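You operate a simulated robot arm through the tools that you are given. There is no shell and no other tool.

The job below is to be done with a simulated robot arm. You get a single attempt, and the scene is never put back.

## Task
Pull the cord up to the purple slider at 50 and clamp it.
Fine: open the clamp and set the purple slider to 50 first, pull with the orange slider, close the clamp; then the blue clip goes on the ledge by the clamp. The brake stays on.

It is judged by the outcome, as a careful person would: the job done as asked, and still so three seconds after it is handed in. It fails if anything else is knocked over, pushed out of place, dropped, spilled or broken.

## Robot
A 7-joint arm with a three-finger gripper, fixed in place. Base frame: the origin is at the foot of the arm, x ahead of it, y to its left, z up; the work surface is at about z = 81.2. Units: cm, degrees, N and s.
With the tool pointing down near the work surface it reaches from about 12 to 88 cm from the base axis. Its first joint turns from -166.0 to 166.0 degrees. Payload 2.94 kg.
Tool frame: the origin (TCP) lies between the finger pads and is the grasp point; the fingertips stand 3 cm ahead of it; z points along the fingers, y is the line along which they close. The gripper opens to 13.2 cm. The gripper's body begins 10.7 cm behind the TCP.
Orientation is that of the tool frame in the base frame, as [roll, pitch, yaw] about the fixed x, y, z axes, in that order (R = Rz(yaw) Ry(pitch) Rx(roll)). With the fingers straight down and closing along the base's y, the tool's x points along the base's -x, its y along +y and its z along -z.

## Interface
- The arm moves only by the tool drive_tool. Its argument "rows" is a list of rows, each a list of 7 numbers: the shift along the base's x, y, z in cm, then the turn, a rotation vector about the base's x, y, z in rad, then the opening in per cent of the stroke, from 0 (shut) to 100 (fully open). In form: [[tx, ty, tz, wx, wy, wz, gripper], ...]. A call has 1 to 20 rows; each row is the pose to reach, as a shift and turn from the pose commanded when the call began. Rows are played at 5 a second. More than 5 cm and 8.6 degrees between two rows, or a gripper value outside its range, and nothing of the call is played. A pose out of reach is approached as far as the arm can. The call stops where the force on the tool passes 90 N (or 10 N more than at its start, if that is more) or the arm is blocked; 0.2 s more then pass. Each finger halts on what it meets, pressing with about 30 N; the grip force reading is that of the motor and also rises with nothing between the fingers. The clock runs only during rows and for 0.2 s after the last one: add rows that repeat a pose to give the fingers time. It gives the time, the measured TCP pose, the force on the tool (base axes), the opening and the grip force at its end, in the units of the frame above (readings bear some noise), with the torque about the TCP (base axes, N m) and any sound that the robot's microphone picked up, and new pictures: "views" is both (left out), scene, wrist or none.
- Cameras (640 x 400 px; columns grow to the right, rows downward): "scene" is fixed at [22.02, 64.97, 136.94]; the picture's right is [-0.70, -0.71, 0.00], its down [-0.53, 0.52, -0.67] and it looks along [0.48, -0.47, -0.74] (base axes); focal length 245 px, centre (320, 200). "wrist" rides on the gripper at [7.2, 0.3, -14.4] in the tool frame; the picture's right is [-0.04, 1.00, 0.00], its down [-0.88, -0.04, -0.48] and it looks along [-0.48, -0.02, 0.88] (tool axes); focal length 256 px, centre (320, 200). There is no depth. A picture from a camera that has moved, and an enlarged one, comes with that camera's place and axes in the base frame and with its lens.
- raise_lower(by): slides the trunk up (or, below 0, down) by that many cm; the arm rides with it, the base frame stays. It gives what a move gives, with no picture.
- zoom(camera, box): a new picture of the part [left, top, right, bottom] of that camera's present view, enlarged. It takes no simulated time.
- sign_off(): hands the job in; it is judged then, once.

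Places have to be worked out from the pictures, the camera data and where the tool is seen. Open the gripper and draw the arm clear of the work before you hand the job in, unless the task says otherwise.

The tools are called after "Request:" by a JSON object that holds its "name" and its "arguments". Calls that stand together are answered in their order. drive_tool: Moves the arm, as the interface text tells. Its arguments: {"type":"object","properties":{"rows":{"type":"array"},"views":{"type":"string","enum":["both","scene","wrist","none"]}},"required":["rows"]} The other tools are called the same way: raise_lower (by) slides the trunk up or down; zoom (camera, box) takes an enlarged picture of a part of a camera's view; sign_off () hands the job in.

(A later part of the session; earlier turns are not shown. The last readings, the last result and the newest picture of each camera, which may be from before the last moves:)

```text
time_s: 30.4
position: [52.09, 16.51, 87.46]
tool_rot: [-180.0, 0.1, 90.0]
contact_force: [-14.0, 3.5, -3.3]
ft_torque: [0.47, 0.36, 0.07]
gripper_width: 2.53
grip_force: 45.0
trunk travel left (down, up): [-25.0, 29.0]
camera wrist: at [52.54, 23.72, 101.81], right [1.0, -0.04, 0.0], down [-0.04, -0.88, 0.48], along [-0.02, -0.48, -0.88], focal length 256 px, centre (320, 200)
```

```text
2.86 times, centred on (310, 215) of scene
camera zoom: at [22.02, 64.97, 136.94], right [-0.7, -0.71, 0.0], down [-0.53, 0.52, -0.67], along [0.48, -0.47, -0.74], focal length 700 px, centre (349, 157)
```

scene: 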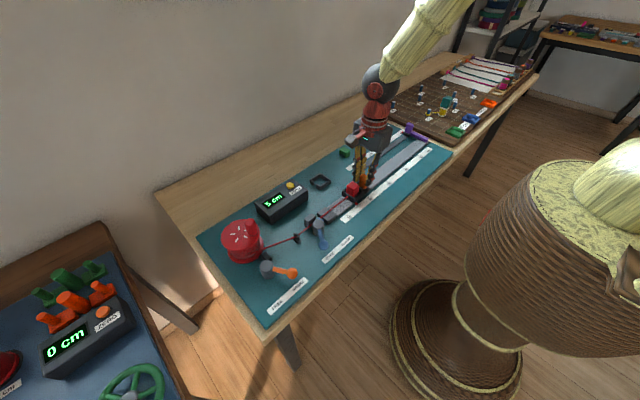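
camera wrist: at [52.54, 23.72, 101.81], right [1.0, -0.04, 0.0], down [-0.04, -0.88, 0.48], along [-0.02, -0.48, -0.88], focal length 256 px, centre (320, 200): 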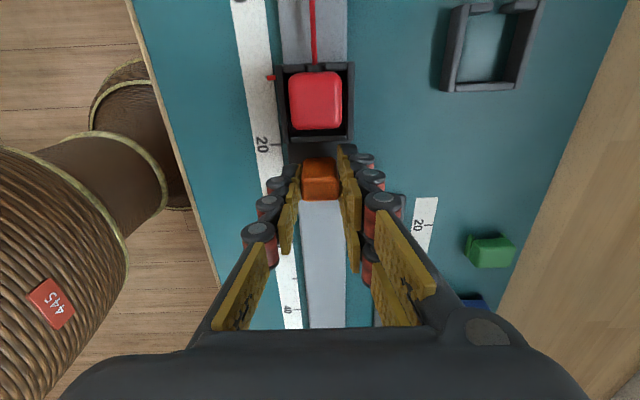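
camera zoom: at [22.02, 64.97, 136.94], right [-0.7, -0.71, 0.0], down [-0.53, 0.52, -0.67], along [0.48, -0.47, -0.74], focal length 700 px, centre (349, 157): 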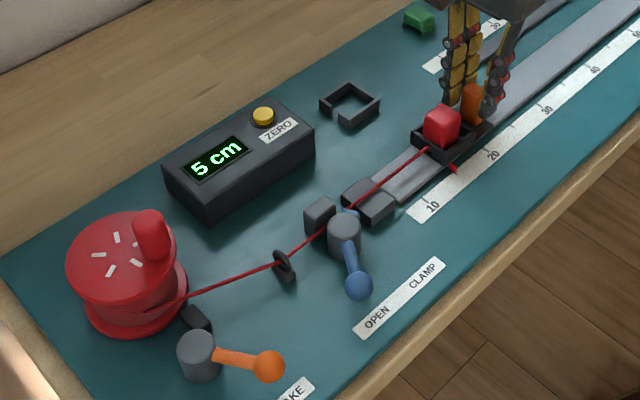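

The counter reads 5 cm and the reel turned smoothly with only a few newtons of drag. I'll carry on pulling at a moderate, even pace.

Request:
{"name": "drive_tool", "arguments": {"rows": [[-0.1, -0.5, 0, 0, 0, 0, 8], [-0.2, -1.2, 0, 0, 0, 0, 8], [-0.2, -2.0, 0, 0, 0, 0, 8], [-0.2, -2.8, 0, 0, 0, 0, 8], [-0.2, -3.6, 0, 0, 0, 0, 8], [-0.2, -4.4, 0, 0, 0, 0, 8], [-0.2, -5.2, 0, 0, 0, 0, 8], [-0.2, -6.0, 0, 0, 0, 0, 8], [-0.2, -6.8, 0, 0, 0, 0, 8], [-0.2, -7.6, 0, 0, 0, 0, 8], [-0.2, -8.4, 0, 0, 0, 0, 8], [-0.2, -9.2, 0, 0, 0, 0, 8], [-0.2, -10.0, 0, 0, 0, 0, 8], [-0.2, -10.8, 0, 0, 0, 0, 8], [-0.2, -11.6, 0, 0, 0, 0, 8], [-0.2, -12.4, 0, 0, 0, 0, 8], [-0.2, -13.2, 0, 0, 0, 0, 8], [-0.2, -14.0, 0, 0, 0, 0, 8], [-0.2, -14.6, 0, 0, 0, 0, 8], [-0.2, -15.0, 0, 0, 0, 0, 8]]}}

```text
time_s: 34.6
position: [52.08, 1.53, 87.35]
tool_rot: [179.9, 0.0, 89.8]
contact_force: [6.1, 4.2, -5.3]
ft_torque: [0.04, -0.04, 0.05]
gripper_width: 2.56
grip_force: 44.8
trunk travel left (down, up): [-25.0, 29.0]
camera wrist: at [52.53, 8.65, 101.82], right [1.0, -0.04, 0.0], down [-0.04, -0.88, 0.48], along [-0.02, -0.48, -0.88], focal length 256 px, centre (320, 200)
```

scene: 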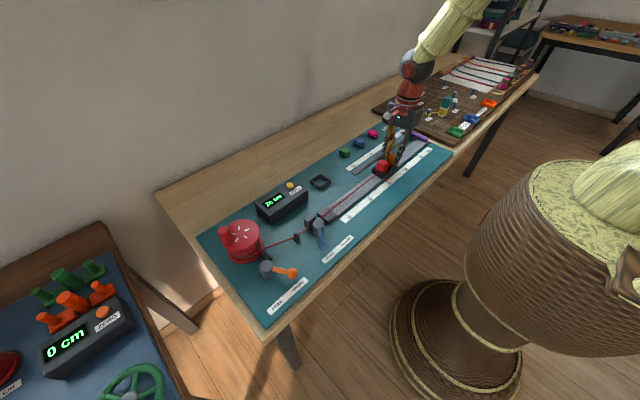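
wrist: 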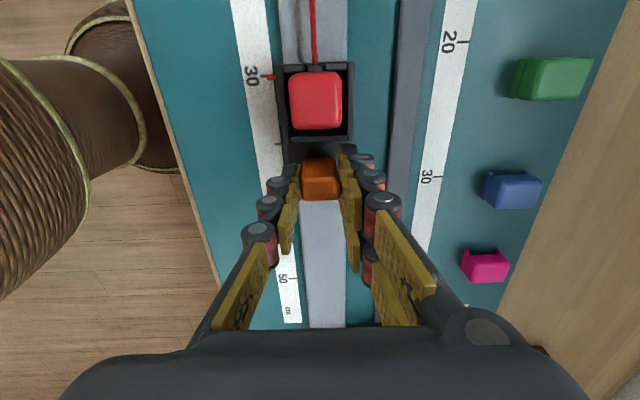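

The pointer is at about 30 with low, steady force. I'll continue to about 47 and then look before the final approach.

Request:
{"name": "drive_tool", "arguments": {"rows": [[0.05, -0.5, 0.05, 0, 0, 0, 8], [0.1, -1.2, 0.1, 0, 0, 0, 8], [0.1, -2.1, 0.1, 0, 0, 0, 8], [0.1, -3.0, 0.1, 0, 0, 0, 8], [0.1, -3.9, 0.1, 0, 0, 0, 8], [0.1, -4.8, 0.1, 0, 0, 0, 8], [0.1, -5.7, 0.1, 0, 0, 0, 8], [0.1, -6.6, 0.1, 0, 0, 0, 8], [0.1, -7.5, 0.1, 0, 0, 0, 8], [0.1, -8.4, 0.1, 0, 0, 0, 8], [0.1, -9.3, 0.1, 0, 0, 0, 8], [0.1, -10.2, 0.1, 0, 0, 0, 8], [0.1, -11.1, 0.1, 0, 0, 0, 8], [0.1, -12.0, 0.1, 0, 0, 0, 8], [0.1, -12.9, 0.1, 0, 0, 0, 8], [0.1, -13.8, 0.1, 0, 0, 0, 8], [0.1, -14.7, 0.1, 0, 0, 0, 8], [0.1, -15.6, 0.1, 0, 0, 0, 8], [0.1, -16.4, 0.1, 0, 0, 0, 8], [0.1, -17.0, 0.1, 0, 0, 0, 8]]}}

Request:
{"name": "zoom", "arguments": {"camera": "scene", "box": [350, 110, 450, 180]}}

Request:
{"name": "zoom", "arguments": {"camera": "wrist", "box": [220, 40, 440, 300]}}

```text
time_s: 38.8
position: [52.01, -15.3, 87.46]
tool_rot: [-179.8, -0.1, 90.0]
contact_force: [-9.1, 3.3, -24.3]
ft_torque: [0.43, 0.3, 0.04]
gripper_width: 2.52
grip_force: 44.8
trunk travel left (down, up): [-25.0, 29.0]
camera wrist: at [52.54, -8.25, 101.86], right [1.0, -0.04, 0.0], down [-0.04, -0.88, 0.48], along [-0.02, -0.48, -0.88], focal length 256 px, centre (320, 200)
```

scene: 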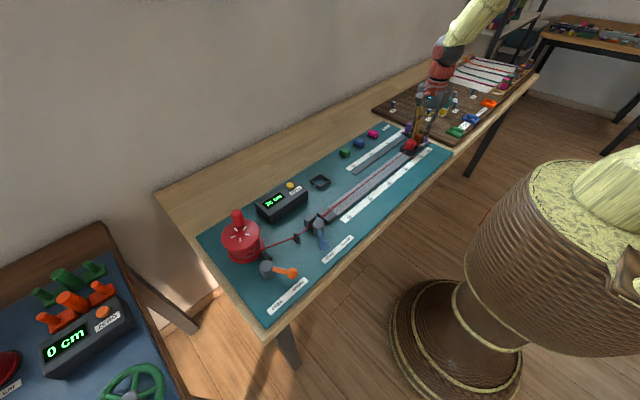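
wrist: 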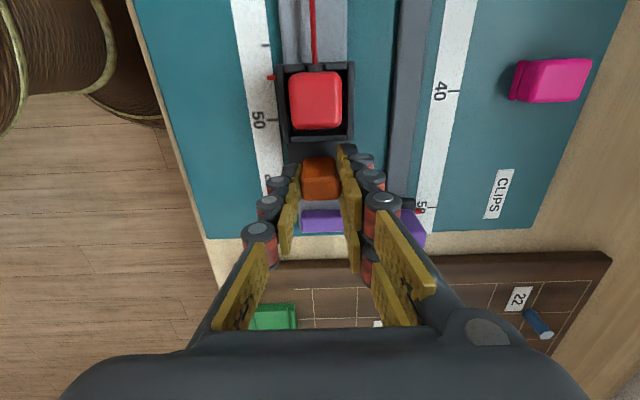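

```text
5.71 times, centred on (400, 145) of scene
camera zoom: at [22.02, 64.97, 136.94], right [-0.7, -0.71, 0.0], down [-0.53, 0.52, -0.67], along [0.48, -0.47, -0.74], focal length 1401 px, centre (-137, 514)
```

zoom: 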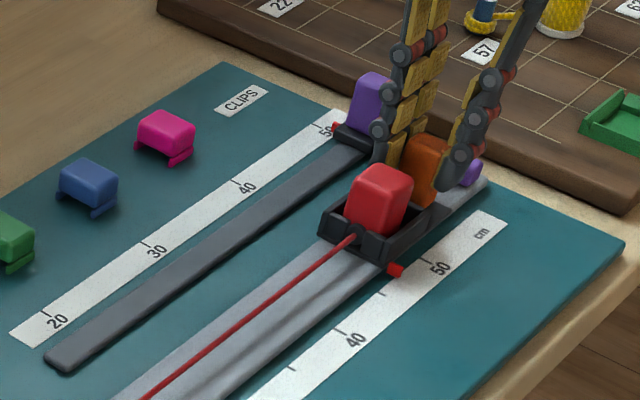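

```text
1.54 times, centred on (330, 170) of wrist
camera zoom: at [52.54, -8.25, 101.86], right [1.0, -0.04, 0.0], down [-0.04, -0.88, 0.48], along [-0.02, -0.48, -0.88], focal length 394 px, centre (305, 246)
```

zoom: 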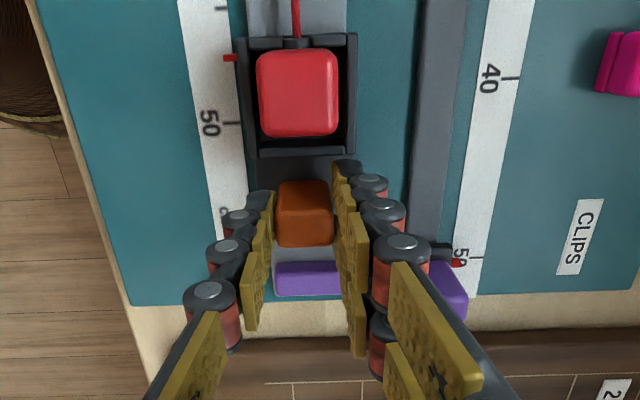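

The pointer reads about 47.2, with the purple arm just ahead and undisturbed, and the fingers pass above the arm. I'll advance 2.2 cm more, take off the slight upward pull, and re-read.

Request:
{"name": "drive_tool", "arguments": {"rows": [[0, -0.4, -0.05, 0, 0, 0, 8], [0, -0.8, -0.1, 0, 0, 0, 8], [0, -1.2, -0.1, 0, 0, 0, 8], [0, -1.6, -0.1, 0, 0, 0, 8], [0, -1.9, -0.1, 0, 0, 0, 8], [0, -2.1, -0.1, 0, 0, 0, 8], [0, -2.2, -0.1, 0, 0, 0, 8]], "views": "wrist"}}

Request:
{"name": "zoom", "arguments": {"camera": "wrist", "box": [230, 50, 330, 150]}}

Request:
{"name": "zoom", "arguments": {"camera": "wrist", "box": [260, 140, 440, 260]}}

Request:
{"name": "zoom", "arguments": {"camera": "scene", "box": [380, 110, 450, 170]}}

```text
time_s: 40.4
position: [51.95, -17.65, 87.49]
tool_rot: [180.0, 0.0, 90.1]
contact_force: [-10.4, 4.4, -9.1]
ft_torque: [-0.29, 0.34, 0.05]
gripper_width: 2.52
grip_force: 45.0
trunk travel left (down, up): [-25.0, 29.0]
camera wrist: at [52.53, -10.51, 101.86], right [1.0, -0.04, 0.0], down [-0.04, -0.88, 0.48], along [-0.02, -0.48, -0.88], focal length 256 px, centre (320, 200)
```

wrist: 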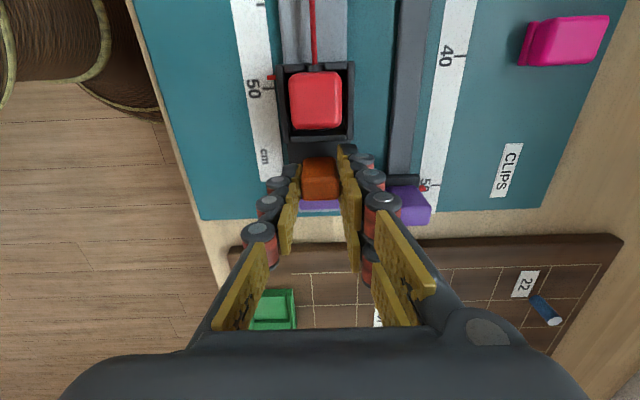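

```text
4.00 times, centred on (280, 100) of wrist
camera zoom: at [52.53, -10.51, 101.86], right [1.0, -0.04, 0.0], down [-0.04, -0.88, 0.48], along [-0.02, -0.48, -0.88], focal length 1024 px, centre (480, 600)
```

zoom: 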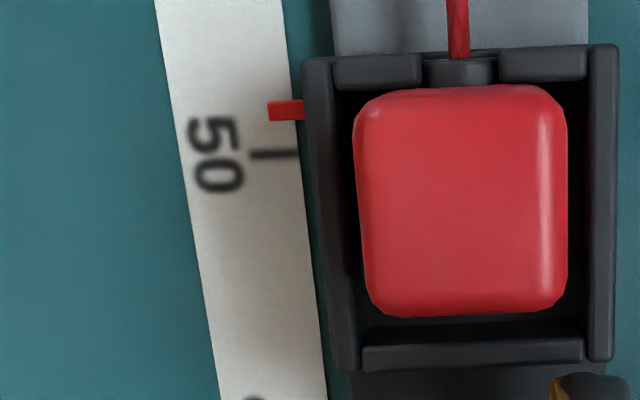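

```text
3.33 times, centred on (350, 200) of wrist
camera zoom: at [52.53, -10.51, 101.86], right [1.0, -0.04, 0.0], down [-0.04, -0.88, 0.48], along [-0.02, -0.48, -0.88], focal length 853 px, centre (220, 200)
```

zoom: 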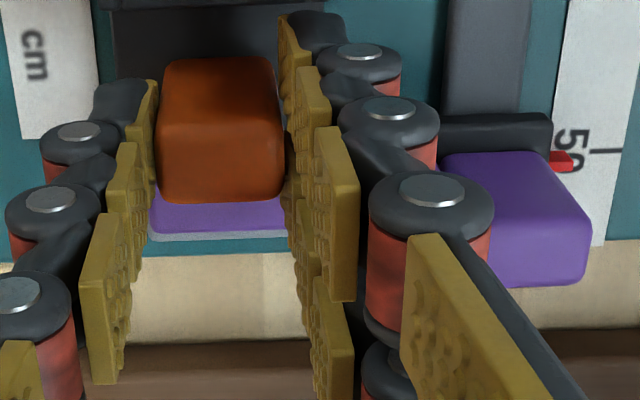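

```text
6.67 times, centred on (415, 140) of scene
camera zoom: at [22.02, 64.97, 136.94], right [-0.7, -0.71, 0.0], down [-0.53, 0.52, -0.67], along [0.48, -0.47, -0.74], focal length 1634 px, centre (-313, 600)
```

zoom: 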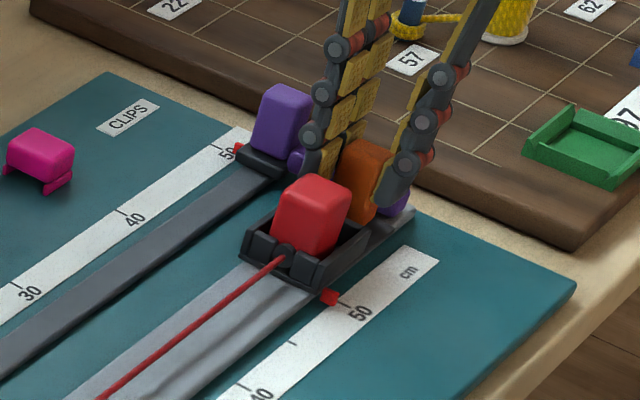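

About 0.75 cm remains and the purple pointer hasn't moved. I'll creep forward 0.6 cm in small steps and read again.

Request:
{"name": "drive_tool", "arguments": {"rows": [[0, -0.15, 0, 0, 0, 0, 8], [0, -0.3, 0, 0, 0, 0, 8], [0, -0.45, 0, 0, 0, 0, 8], [0, -0.55, 0, 0, 0, 0, 8], [0, -0.6, 0, 0, 0, 0, 8], [0, -0.6, 0, 0, 0, 0, 8]], "views": "wrist"}}

Request:
{"name": "zoom", "arguments": {"camera": "wrist", "box": [230, 50, 330, 150]}}

Request:
{"name": "zoom", "arguments": {"camera": "wrist", "box": [260, 140, 440, 260]}}

```text
time_s: 41.8
position: [52.04, -18.29, 87.46]
tool_rot: [-179.9, -0.1, 90.0]
contact_force: [-9.5, 2.6, -2.2]
ft_torque: [0.26, 0.34, 0.04]
gripper_width: 2.54
grip_force: 44.7
trunk travel left (down, up): [-25.0, 29.0]
camera wrist: at [52.5, -11.11, 101.86], right [1.0, -0.04, 0.0], down [-0.04, -0.88, 0.48], along [-0.02, -0.48, -0.88], focal length 256 px, centre (320, 200)
```

wrist: 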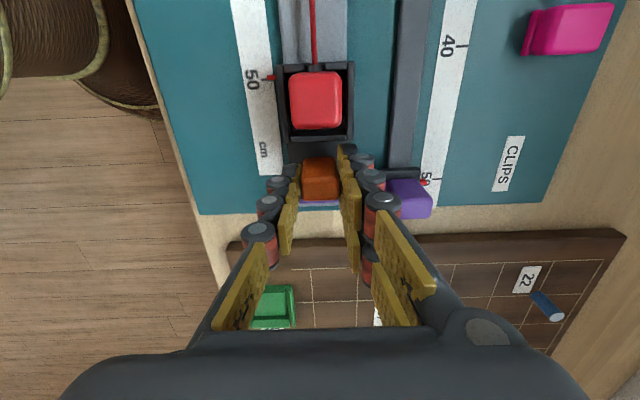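

```text
4.00 times, centred on (280, 100) of wrist
camera zoom: at [52.5, -11.11, 101.86], right [1.0, -0.04, 0.0], down [-0.04, -0.88, 0.48], along [-0.02, -0.48, -0.88], focal length 1024 px, centre (480, 600)
```

zoom: 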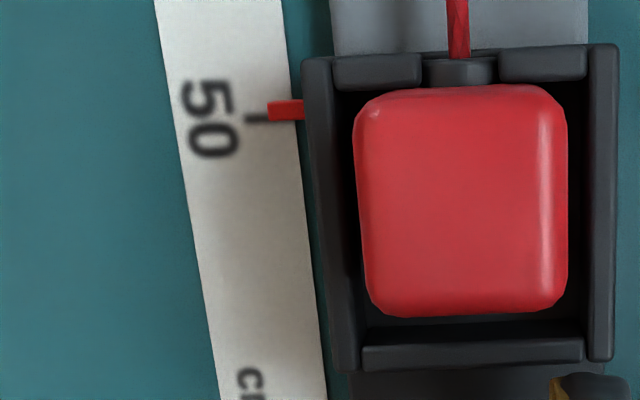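

```text
3.33 times, centred on (350, 200) of wrist
camera zoom: at [52.5, -11.11, 101.86], right [1.0, -0.04, 0.0], down [-0.04, -0.88, 0.48], along [-0.02, -0.48, -0.88], focal length 853 px, centre (220, 200)
```

zoom: 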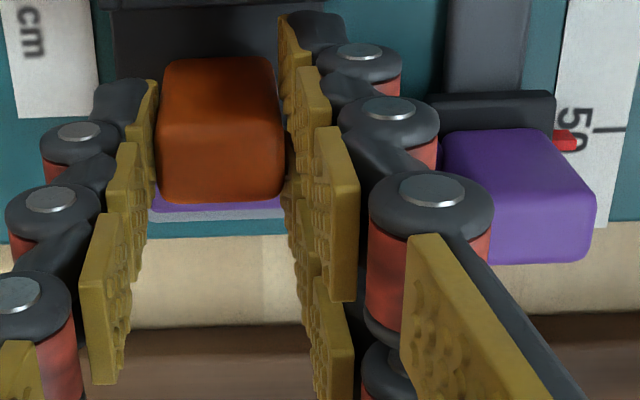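

About 0.15 cm short of 50 by the nadir view. I'll advance 0.1 and then a further 0.06, watching the y force for contact with the purple arm.

Request:
{"name": "drive_tool", "arguments": {"rows": [[0, -0.05, 0, 0, 0, 0, 8], [0, -0.1, 0, 0, 0, 0, 8], [0, -0.15, 0, 0, 0, 0, 8], [0, -0.15, 0, 0, 0, 0, 8], [0, -0.15, 0, 0, 0, 0, 8]], "views": "wrist"}}

Request:
{"name": "zoom", "arguments": {"camera": "wrist", "box": [255, 60, 305, 100]}}

Request:
{"name": "zoom", "arguments": {"camera": "wrist", "box": [260, 140, 440, 260]}}

Request:
{"name": "zoom", "arguments": {"camera": "scene", "box": [380, 110, 450, 170]}}

```text
time_s: 43.0
position: [52.09, -18.31, 87.5]
tool_rot: [180.0, 0.0, 90.0]
contact_force: [-5.3, 3.0, -2.2]
ft_torque: [-0.02, 0.1, 0.0]
gripper_width: 2.56
grip_force: 45.1
trunk travel left (down, up): [-25.0, 29.0]
camera wrist: at [52.5, -11.23, 101.86], right [1.0, -0.04, 0.0], down [-0.04, -0.88, 0.48], along [-0.02, -0.48, -0.88], focal length 256 px, centre (320, 200)
```

wrist: 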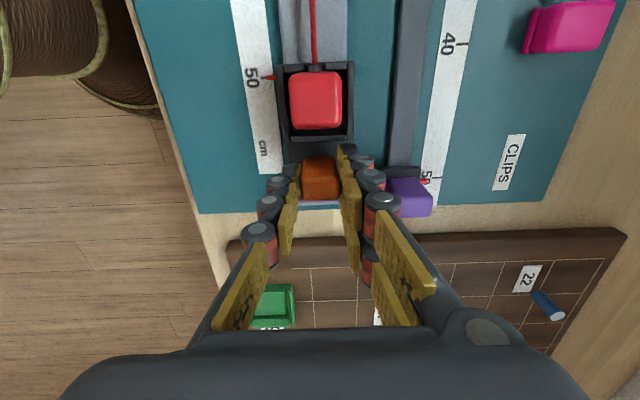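

```text
10.00 times, centred on (280, 80) of wrist
camera zoom: at [52.5, -11.23, 101.86], right [1.0, -0.04, 0.0], down [-0.04, -0.88, 0.48], along [-0.02, -0.48, -0.88], focal length 2560 px, centre (720, 1400)
```

zoom: 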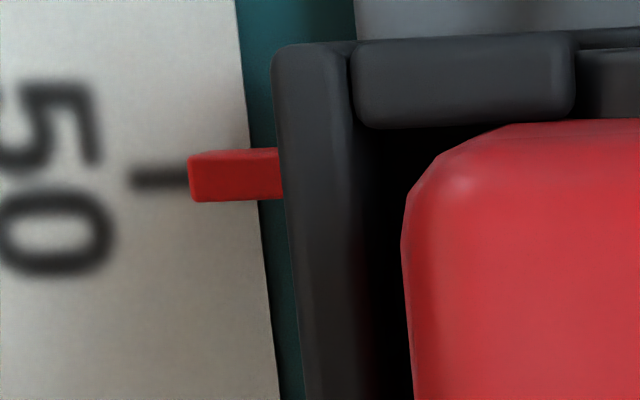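

```text
3.33 times, centred on (350, 200) of wrist
camera zoom: at [52.5, -11.23, 101.86], right [1.0, -0.04, 0.0], down [-0.04, -0.88, 0.48], along [-0.02, -0.48, -0.88], focal length 853 px, centre (220, 200)
```

zoom: 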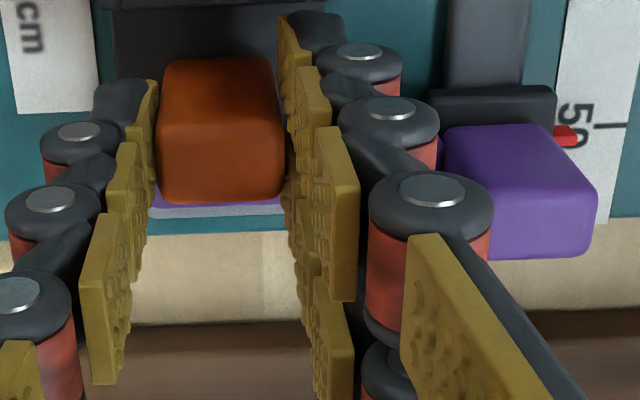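

```text
6.67 times, centred on (415, 140) of scene
camera zoom: at [22.02, 64.97, 136.94], right [-0.7, -0.71, 0.0], down [-0.53, 0.52, -0.67], along [0.48, -0.47, -0.74], focal length 1634 px, centre (-313, 600)
```

zoom: 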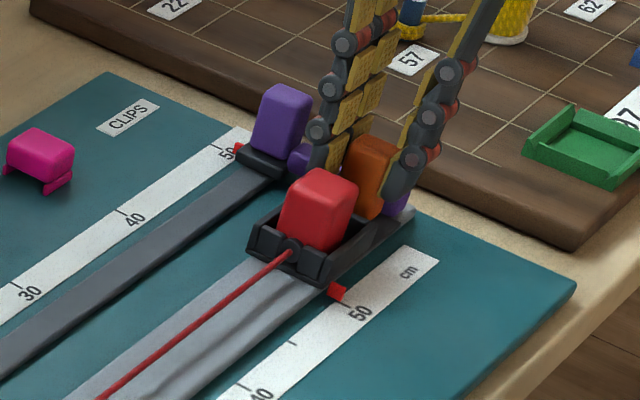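

The pointer is now within about 0.06 cm of the 50 tick, and the force hasn't yet shown contact. I'll nudge another 0.08 cm.

Request:
{"name": "drive_tool", "arguments": {"rows": [[0, -0.04, 0, 0, 0, 0, 8], [0, -0.08, 0, 0, 0, 0, 8], [0, -0.08, 0, 0, 0, 0, 8], [0, -0.08, 0, 0, 0, 0, 8]], "views": "wrist"}}

Request:
{"name": "zoom", "arguments": {"camera": "wrist", "box": [255, 60, 305, 100]}}

Request:
{"name": "zoom", "arguments": {"camera": "wrist", "box": [380, 140, 440, 210]}}

Request:
{"name": "zoom", "arguments": {"camera": "scene", "box": [240, 170, 330, 240]}}

```text
time_s: 44.0
position: [52.01, -18.35, 87.56]
tool_rot: [-179.9, 0.0, 90.0]
contact_force: [-3.7, 2.9, 3.3]
ft_torque: [0.23, 0.13, -0.02]
gripper_width: 2.54
grip_force: 44.8
trunk travel left (down, up): [-25.0, 29.0]
camera wrist: at [52.5, -11.26, 101.86], right [1.0, -0.04, 0.0], down [-0.04, -0.88, 0.48], along [-0.02, -0.48, -0.88], focal length 256 px, centre (320, 200)
```

wrist: 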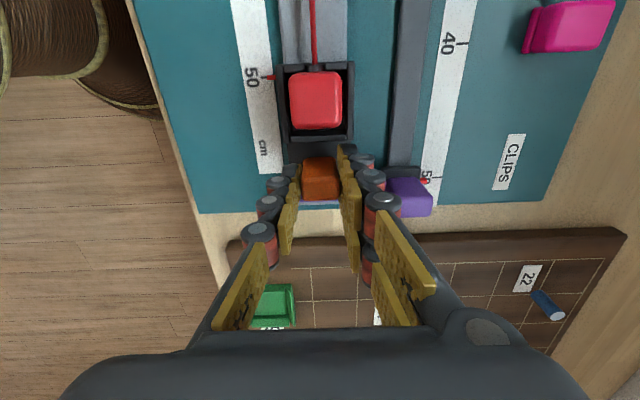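

```text
10.00 times, centred on (280, 80) of wrist
camera zoom: at [52.5, -11.26, 101.86], right [1.0, -0.04, 0.0], down [-0.04, -0.88, 0.48], along [-0.02, -0.48, -0.88], focal length 2560 px, centre (720, 1400)
```

zoom: 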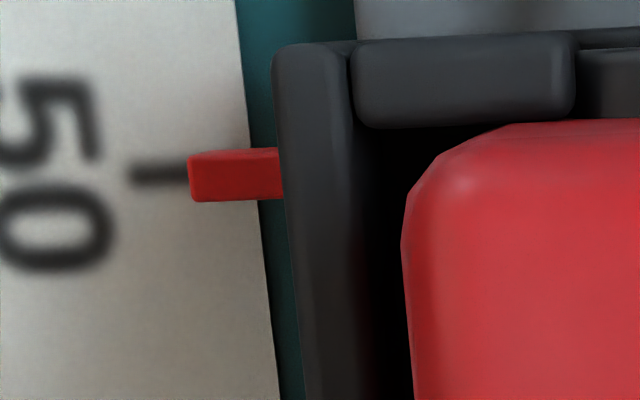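

```text
5.71 times, centred on (410, 175) of wrist
camera zoom: at [52.5, -11.26, 101.86], right [1.0, -0.04, 0.0], down [-0.04, -0.88, 0.48], along [-0.02, -0.48, -0.88], focal length 1463 px, centre (-194, 343)
```

zoom: 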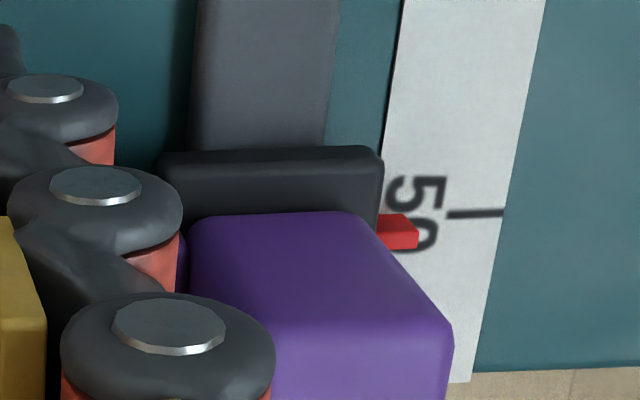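

```text
5.71 times, centred on (285, 205) of scene
camera zoom: at [22.02, 64.97, 136.94], right [-0.7, -0.71, 0.0], down [-0.53, 0.52, -0.67], along [0.48, -0.47, -0.74], focal length 1401 px, centre (520, 171)
```

zoom: 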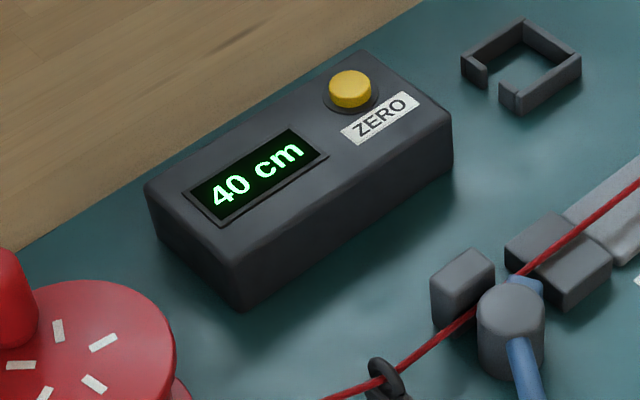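

The orange pointer lines up with 50, the counter shows 40 cm (10 to 50), and the purple pointer is still on its 50 tick. I'll open the fingers only a little, to stay clear of the purple handle, then rise straight up.

Request:
{"name": "drive_tool", "arguments": {"rows": [[0, 0, 0, 0, 0, 0, 20], [0, 0, 0, 0, 0, 0, 28], [0, 0, 0, 0, 0, 0, 30], [0, 0, 0, 0, 0, 0, 30], [0, 0, 0.7, 0, 0, 0, 30], [0, 0, 2, 0, 0, 0, 30], [0, 0, 4, 0, 0, 0, 30], [0, 0, 7, 0, 0, 0, 30], [0, 0, 9, 0, 0, 0, 30]]}}

Request:
{"name": "zoom", "arguments": {"camera": "wrist", "box": [250, 40, 450, 200]}}

Request:
{"name": "zoom", "arguments": {"camera": "scene", "box": [380, 110, 450, 170]}}

Request:
{"name": "zoom", "arguments": {"camera": "scene", "box": [220, 170, 330, 290]}}

```text
time_s: 46.0
position: [52.11, -18.48, 96.58]
tool_rot: [-179.9, 0.0, 90.0]
contact_force: [-0.2, -0.1, 0.1]
ft_torque: [0.01, -0.02, -0.03]
gripper_width: 3.96
grip_force: 0.0
trunk travel left (down, up): [-25.0, 29.0]
camera wrist: at [52.56, -11.29, 110.87], right [1.0, -0.04, 0.0], down [-0.04, -0.88, 0.48], along [-0.02, -0.47, -0.88], focal length 256 px, centre (320, 200)
```

scene: 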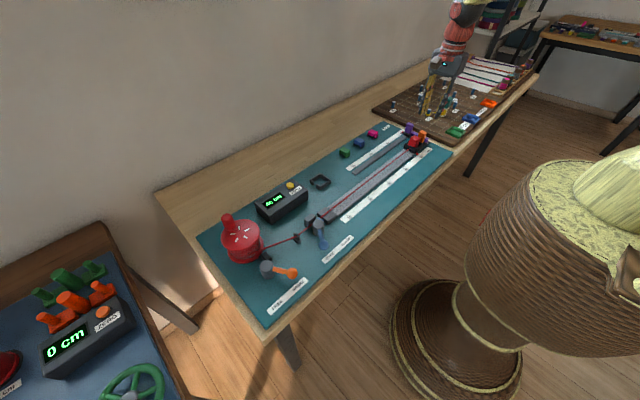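
wrist: 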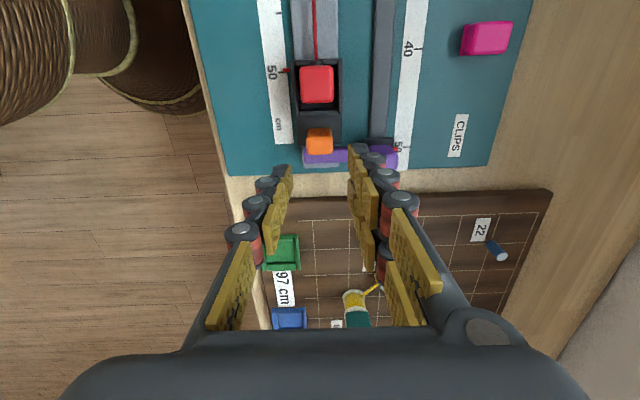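

```text
2.50 times, centred on (350, 120) of wrist
camera zoom: at [52.56, -11.29, 110.87], right [1.0, -0.04, 0.0], down [-0.04, -0.88, 0.48], along [-0.02, -0.47, -0.88], focal length 640 px, centre (245, 400)
```

zoom: 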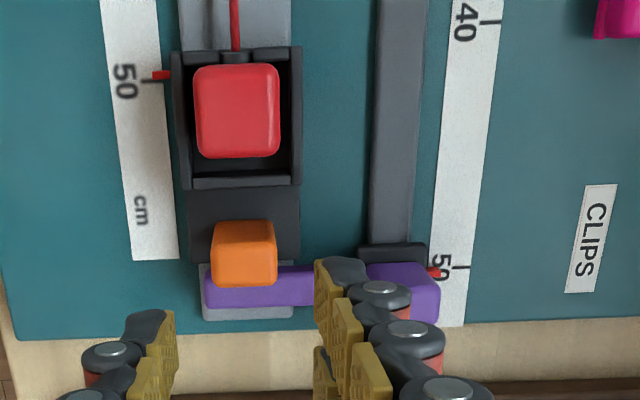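

```text
6.67 times, centred on (415, 140) of scene
camera zoom: at [22.02, 64.97, 136.94], right [-0.7, -0.71, 0.0], down [-0.53, 0.52, -0.67], along [0.48, -0.47, -0.74], focal length 1634 px, centre (-313, 600)
```

zoom: 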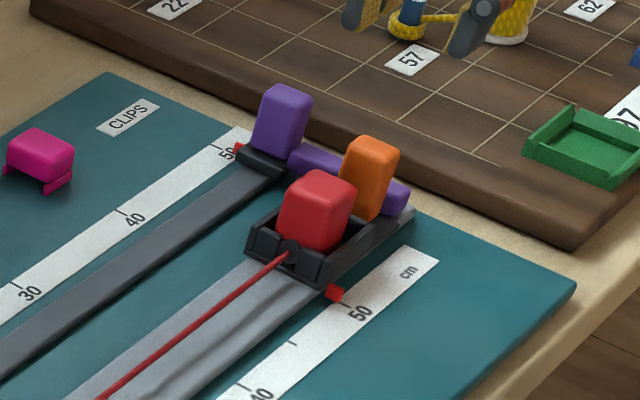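

```text
3.33 times, centred on (275, 230) of scene
camera zoom: at [22.02, 64.97, 136.94], right [-0.7, -0.71, 0.0], down [-0.53, 0.52, -0.67], along [0.48, -0.47, -0.74], focal length 817 px, centre (470, 100)
```

zoom: 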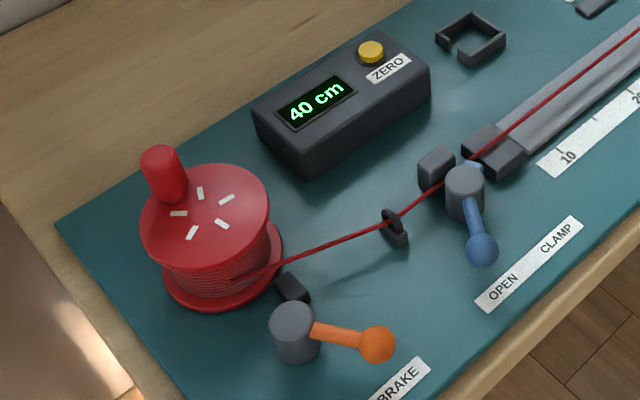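

The slider stayed after release, and the counter still shows 40 cm with the brake on. I'll zoom closer to check whether the pointer crept back at all.

Request:
{"name": "zoom", "arguments": {"camera": "wrist", "box": [260, 50, 320, 90]}}

Request:
{"name": "zoom", "arguments": {"camera": "wrist", "box": [290, 110, 370, 180]}}

Request:
{"name": "zoom", "arguments": {"camera": "scene", "box": [410, 130, 440, 160]}}

```text
10.00 times, centred on (290, 70) of wrist
camera zoom: at [52.56, -11.29, 110.87], right [1.0, -0.04, 0.0], down [-0.04, -0.88, 0.48], along [-0.02, -0.47, -0.88], focal length 2560 px, centre (620, 1500)
```

zoom: 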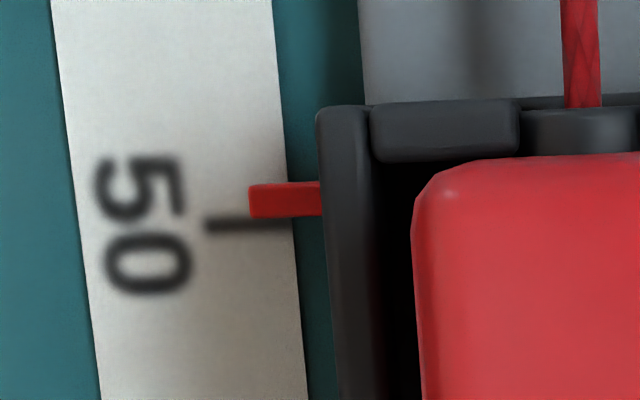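

```text
5.71 times, centred on (330, 145) of wrist
camera zoom: at [52.56, -11.29, 110.87], right [1.0, -0.04, 0.0], down [-0.04, -0.88, 0.48], along [-0.02, -0.47, -0.88], focal length 1463 px, centre (263, 514)
```

zoom: 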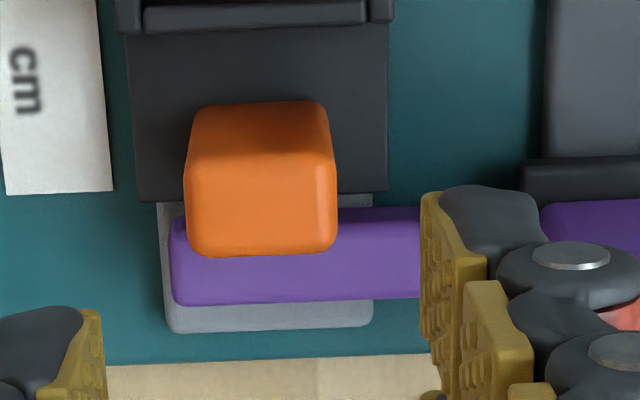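

```text
13.33 times, centred on (425, 145) of scene
camera zoom: at [22.02, 64.97, 136.94], right [-0.7, -0.71, 0.0], down [-0.53, 0.52, -0.67], along [0.48, -0.47, -0.74], focal length 3268 px, centre (-1080, 933)
```

zoom: 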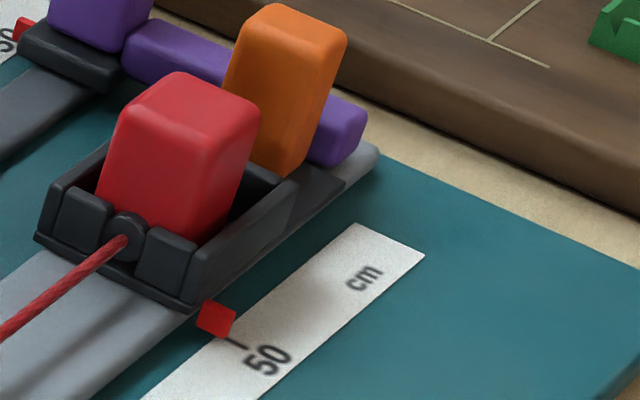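

The pointer sits about 0.2 cm back from where it was while gripped, so the cord relaxed slightly. I'll hold still for a second and re-check whether it's creeping or settled.

Request:
{"name": "drive_tool", "arguments": {"rows": [[0, 0, 0, 0, 0, 0, 30], [0, 0, 0, 0, 0, 0, 30], [0, 0, 0, 0, 0, 0, 30], [0, 0, 0, 0, 0, 0, 30], [0, 0, 0, 0, 0, 0, 30]], "views": "none"}}

Request:
{"name": "zoom", "arguments": {"camera": "wrist", "box": [260, 50, 320, 90]}}

Request:
{"name": "zoom", "arguments": {"camera": "scene", "box": [410, 130, 440, 160]}}

```text
time_s: 47.2
position: [52.03, -18.4, 96.54]
tool_rot: [180.0, 0.0, 90.0]
contact_force: [0.5, -0.7, 0.3]
ft_torque: [0.03, 0.02, 0.02]
gripper_width: 3.93
grip_force: 0.0
trunk travel left (down, up): [-25.0, 29.0]
```

```text
10.00 times, centred on (290, 70) of wrist
camera zoom: at [52.6, -11.31, 110.86], right [1.0, -0.04, 0.0], down [-0.04, -0.88, 0.48], along [-0.02, -0.48, -0.88], focal length 2560 px, centre (620, 1500)
```

zoom: 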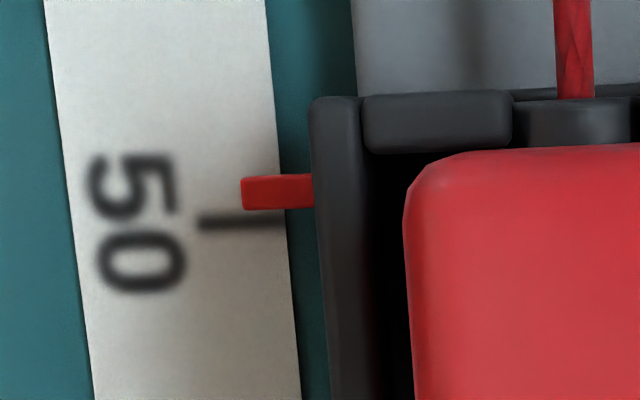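

```text
13.33 times, centred on (425, 145) of scene
camera zoom: at [22.02, 64.97, 136.94], right [-0.7, -0.71, 0.0], down [-0.53, 0.52, -0.67], along [0.48, -0.47, -0.74], focal length 3268 px, centre (-1080, 933)
```

zoom: 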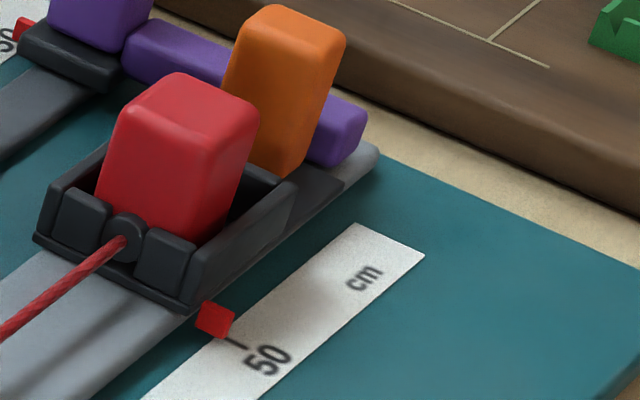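

The pointer is now about 0.27 cm short, and it crept roughly 0.03 cm in 1.2 s, so the brake only slows the cord. I'll re-grip the orange slider, bring it back up to the purple arm, and then go quickly to the clamp.

Request:
{"name": "drive_tool", "arguments": {"rows": [[0, 0.25, -3, 0, 0, 0, 30], [0, 0.25, -6, 0, 0, 0, 30], [0, 0.25, -8.3, 0, 0, 0, 30], [0, 0.25, -9, 0, 0, 0, 30], [0, 0.25, -9, 0, 0, 0, 20], [0, 0.25, -9, 0, 0, 0, 8], [0, 0.25, -9, 0, 0, 0, 8], [0, 0.1, -9, 0, 0, 0, 8], [0, -0.05, -9, 0, 0, 0, 8], [0, -0.05, -9, 0, 0, 0, 8], [0, -0.05, -9, 0, 0, 0, 8]], "views": "wrist"}}

Request:
{"name": "zoom", "arguments": {"camera": "wrist", "box": [255, 60, 305, 100]}}

Request:
{"name": "zoom", "arguments": {"camera": "wrist", "box": [380, 140, 440, 210]}}

Request:
{"name": "zoom", "arguments": {"camera": "scene", "box": [410, 130, 440, 160]}}

```text
time_s: 49.6
position: [51.99, -18.6, 87.38]
tool_rot: [-179.9, 0.1, 90.0]
contact_force: [0.5, 4.3, -7.1]
ft_torque: [0.13, 0.01, 0.03]
gripper_width: 2.57
grip_force: 45.3
trunk travel left (down, up): [-25.0, 29.0]
camera wrist: at [52.53, -11.35, 101.74], right [1.0, -0.04, 0.0], down [-0.04, -0.88, 0.48], along [-0.02, -0.48, -0.88], focal length 256 px, centre (320, 200)
```

wrist: 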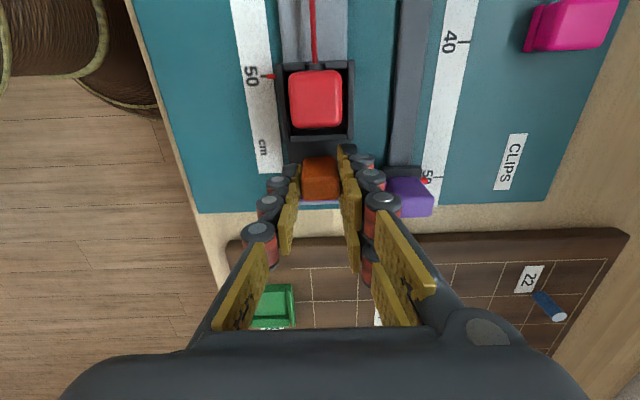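

```text
10.00 times, centred on (280, 80) of wrist
camera zoom: at [52.53, -11.35, 101.74], right [1.0, -0.04, 0.0], down [-0.04, -0.88, 0.48], along [-0.02, -0.48, -0.88], focal length 2560 px, centre (720, 1400)
```

zoom: 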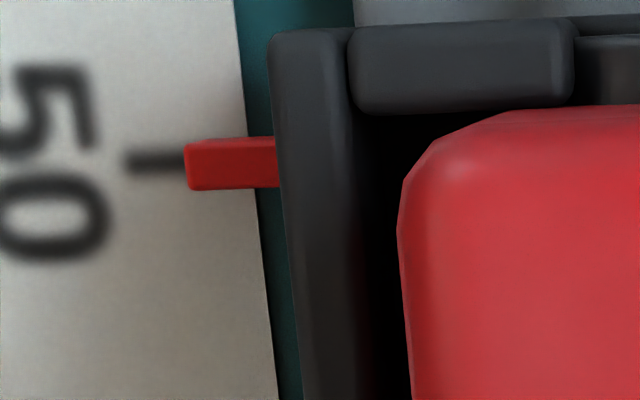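

```text
5.71 times, centred on (410, 175) of wrist
camera zoom: at [52.53, -11.35, 101.74], right [1.0, -0.04, 0.0], down [-0.04, -0.88, 0.48], along [-0.02, -0.48, -0.88], focal length 1463 px, centre (-194, 343)
```

zoom: 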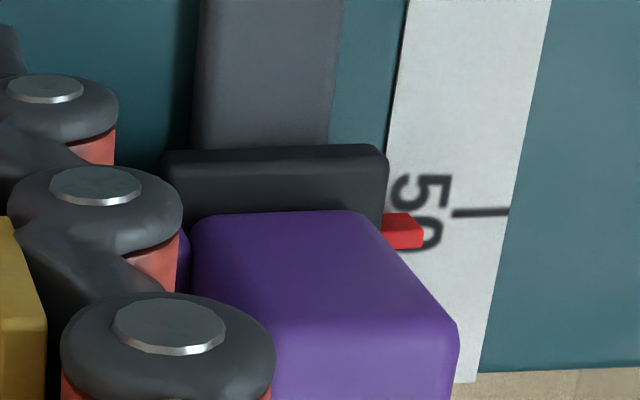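

```text
13.33 times, centred on (425, 145) of scene
camera zoom: at [22.02, 64.97, 136.94], right [-0.7, -0.71, 0.0], down [-0.53, 0.52, -0.67], along [0.48, -0.47, -0.74], focal length 3268 px, centre (-1080, 933)
```

zoom: 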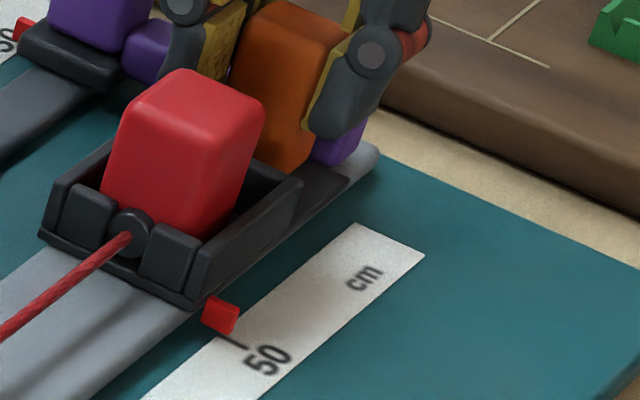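

The carriage is exactly at 50 again, and the purple pointer hasn't moved. Now I'll release, lift and fly to the +y side of the clamp knob, about (44.9, 45.3), in one quick, clear move.

Request:
{"name": "drive_tool", "arguments": {"rows": [[0, 0, 0, 0, 0, 0, 27], [0, 0, 1.5, 0, 0, 0, 27], [0, 0.3, 5.5, 0, 0, 0, 27], [-0.3, 3.8, 8.5, 0, 0, 0, 20], [-0.8, 8.5, 8.5, 0, 0, 0, 0], [-1.3, 13.2, 8.5, 0, 0, 0, 0], [-1.8, 17.9, 8.5, 0, 0, 0, 0], [-2.4, 22.6, 8.5, 0, 0, 0, 0], [-3.0, 27.3, 8.5, 0, 0, 0, 0], [-3.6, 32.0, 8.5, 0, 0, 0, 0], [-4.2, 36.7, 8.5, 0, 0, 0, 0], [-4.8, 41.4, 8.5, 0, 0, 0, 0], [-5.4, 46.1, 8.5, 0, 0, 0, 0], [-6.0, 50.8, 8.5, 0, 0, 0, 0], [-6.6, 55.5, 8.5, 0, 0, 0, 0], [-7.1, 60.1, 8.5, 0, 0, 0, 0], [-7.15, 63.8, 7.0, 0, 0, 0, 0], [-7.15, 63.8, 3.0, 0, 0, 0, 0], [-7.15, 63.8, -0.8, 0, 0, 0, 0], [-7.15, 63.8, -1.7, 0, 0, 0, 0]]}}

Request:
{"name": "zoom", "arguments": {"camera": "scene", "box": [240, 180, 370, 290]}}

Request:
{"name": "zoom", "arguments": {"camera": "scene", "box": [410, 130, 440, 160]}}

```text
time_s: 53.8
position: [44.88, 45.43, 85.84]
tool_rot: [179.9, 0.0, 90.0]
contact_force: [-0.1, 0.0, -0.4]
ft_torque: [-0.02, -0.02, 0.01]
gripper_width: 0.0
grip_force: 29.3
trunk travel left (down, up): [-25.0, 29.0]
camera wrist: at [45.38, 52.56, 100.17], right [1.0, -0.04, 0.0], down [-0.04, -0.88, 0.48], along [-0.02, -0.48, -0.88], focal length 256 px, centre (320, 200)
```

scene: 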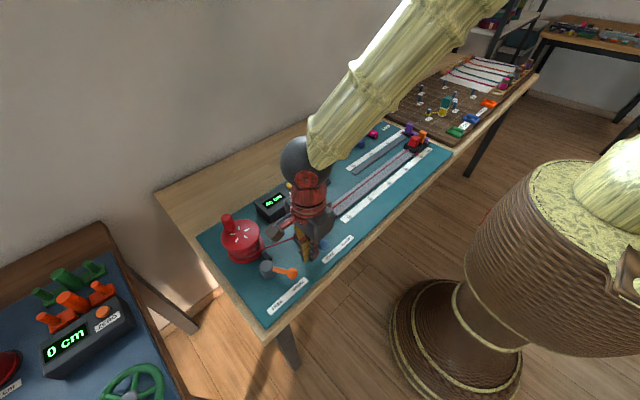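
wrist: 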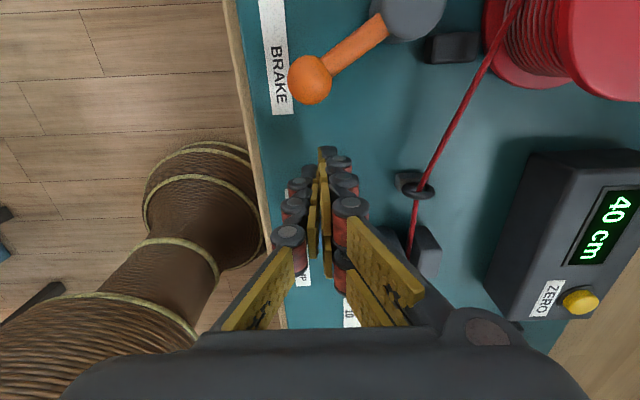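

```text
3.64 times, centred on (305, 235) of scene
camera zoom: at [22.02, 64.97, 136.94], right [-0.7, -0.71, 0.0], down [-0.53, 0.52, -0.67], along [0.48, -0.47, -0.74], focal length 891 px, centre (374, 73)
```

zoom: 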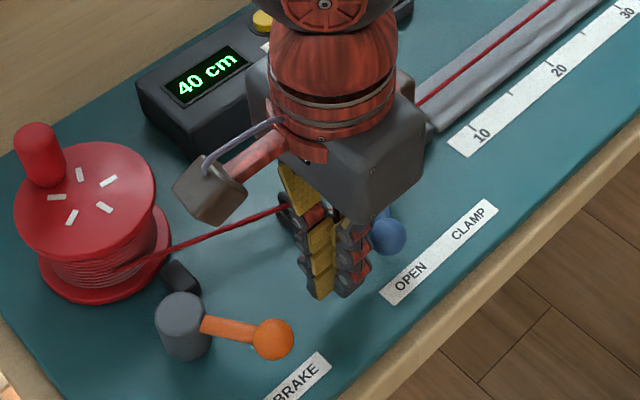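

```text
13.33 times, centred on (425, 145) of scene
camera zoom: at [22.02, 64.97, 136.94], right [-0.7, -0.71, 0.0], down [-0.53, 0.52, -0.67], along [0.48, -0.47, -0.74], focal length 3268 px, centre (-1080, 933)
```

zoom: 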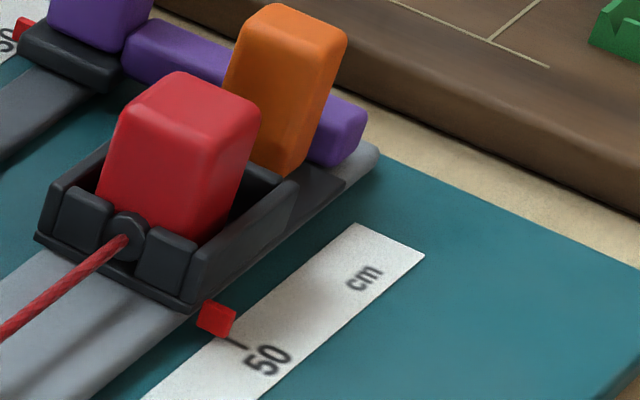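

The fingers are in place on the knob's +y side and the carriage is still within about 0.2 cm. I'll push the knob towards CLAMP (-y) now.

Request:
{"name": "drive_tool", "arguments": {"rows": [[-0.1, -0.9, 0, 0, 0, 0, 0], [-0.3, -1.8, 0, 0, 0, 0, 0], [-0.5, -2.7, 0, 0, 0, 0, 0], [-0.6, -3.5, 0, 0, 0, 0, 0], [-0.6, -4.3, 0, 0, 0, 0, 0], [-0.5, -5.1, 0, 0, 0, 0, 0], [-0.4, -5.8, 0, 0, 0, 0, 0], [-0.3, -6.4, 0, 0, 0, 0, 0], [-0.2, -6.9, 0, 0, 0, 0, 0]]}}

Request:
{"name": "zoom", "arguments": {"camera": "scene", "box": [260, 180, 390, 290]}}

Request:
{"name": "zoom", "arguments": {"camera": "wrist", "box": [240, 100, 480, 300]}}

```text
time_s: 55.8
position: [44.65, 38.51, 85.85]
tool_rot: [179.9, -0.1, 90.0]
contact_force: [-0.2, -0.1, 0.2]
ft_torque: [0.06, 0.01, 0.03]
gripper_width: 0.04
grip_force: 28.4
trunk travel left (down, up): [-25.0, 29.0]
camera wrist: at [45.2, 45.56, 100.14], right [1.0, -0.04, 0.0], down [-0.04, -0.88, 0.48], along [-0.02, -0.48, -0.88], focal length 256 px, centre (320, 200)
```

scene: 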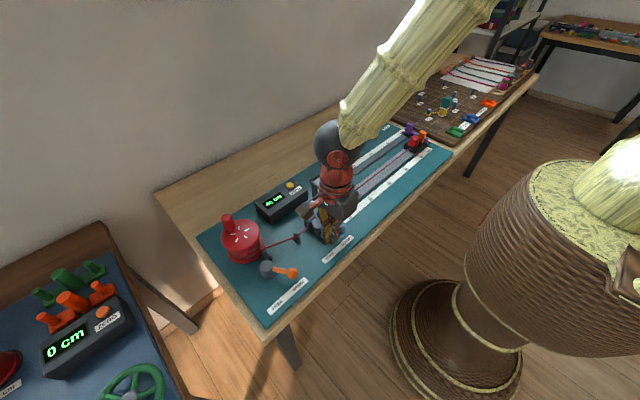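
wrist: 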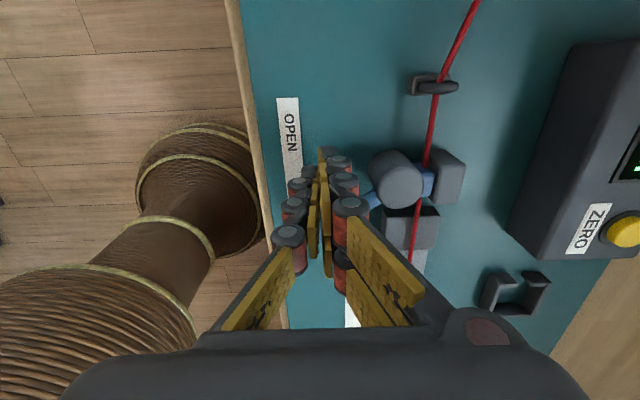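

```text
3.64 times, centred on (325, 235) of scene
camera zoom: at [22.02, 64.97, 136.94], right [-0.7, -0.71, 0.0], down [-0.53, 0.52, -0.67], along [0.48, -0.47, -0.74], focal length 891 px, centre (302, 73)
```

zoom: 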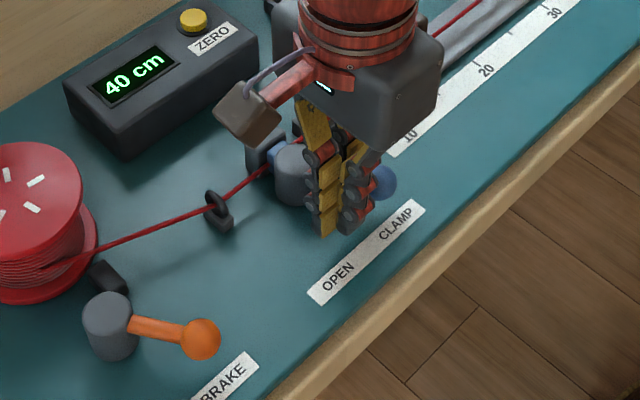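

```text
2.00 times, centred on (360, 200) of wrist
camera zoom: at [45.2, 45.56, 100.14], right [1.0, -0.04, 0.0], down [-0.04, -0.88, 0.48], along [-0.02, -0.48, -0.88], focal length 512 px, centre (240, 200)
```

zoom: 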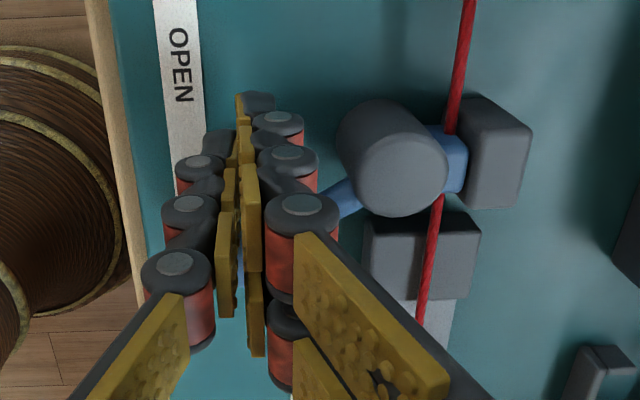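

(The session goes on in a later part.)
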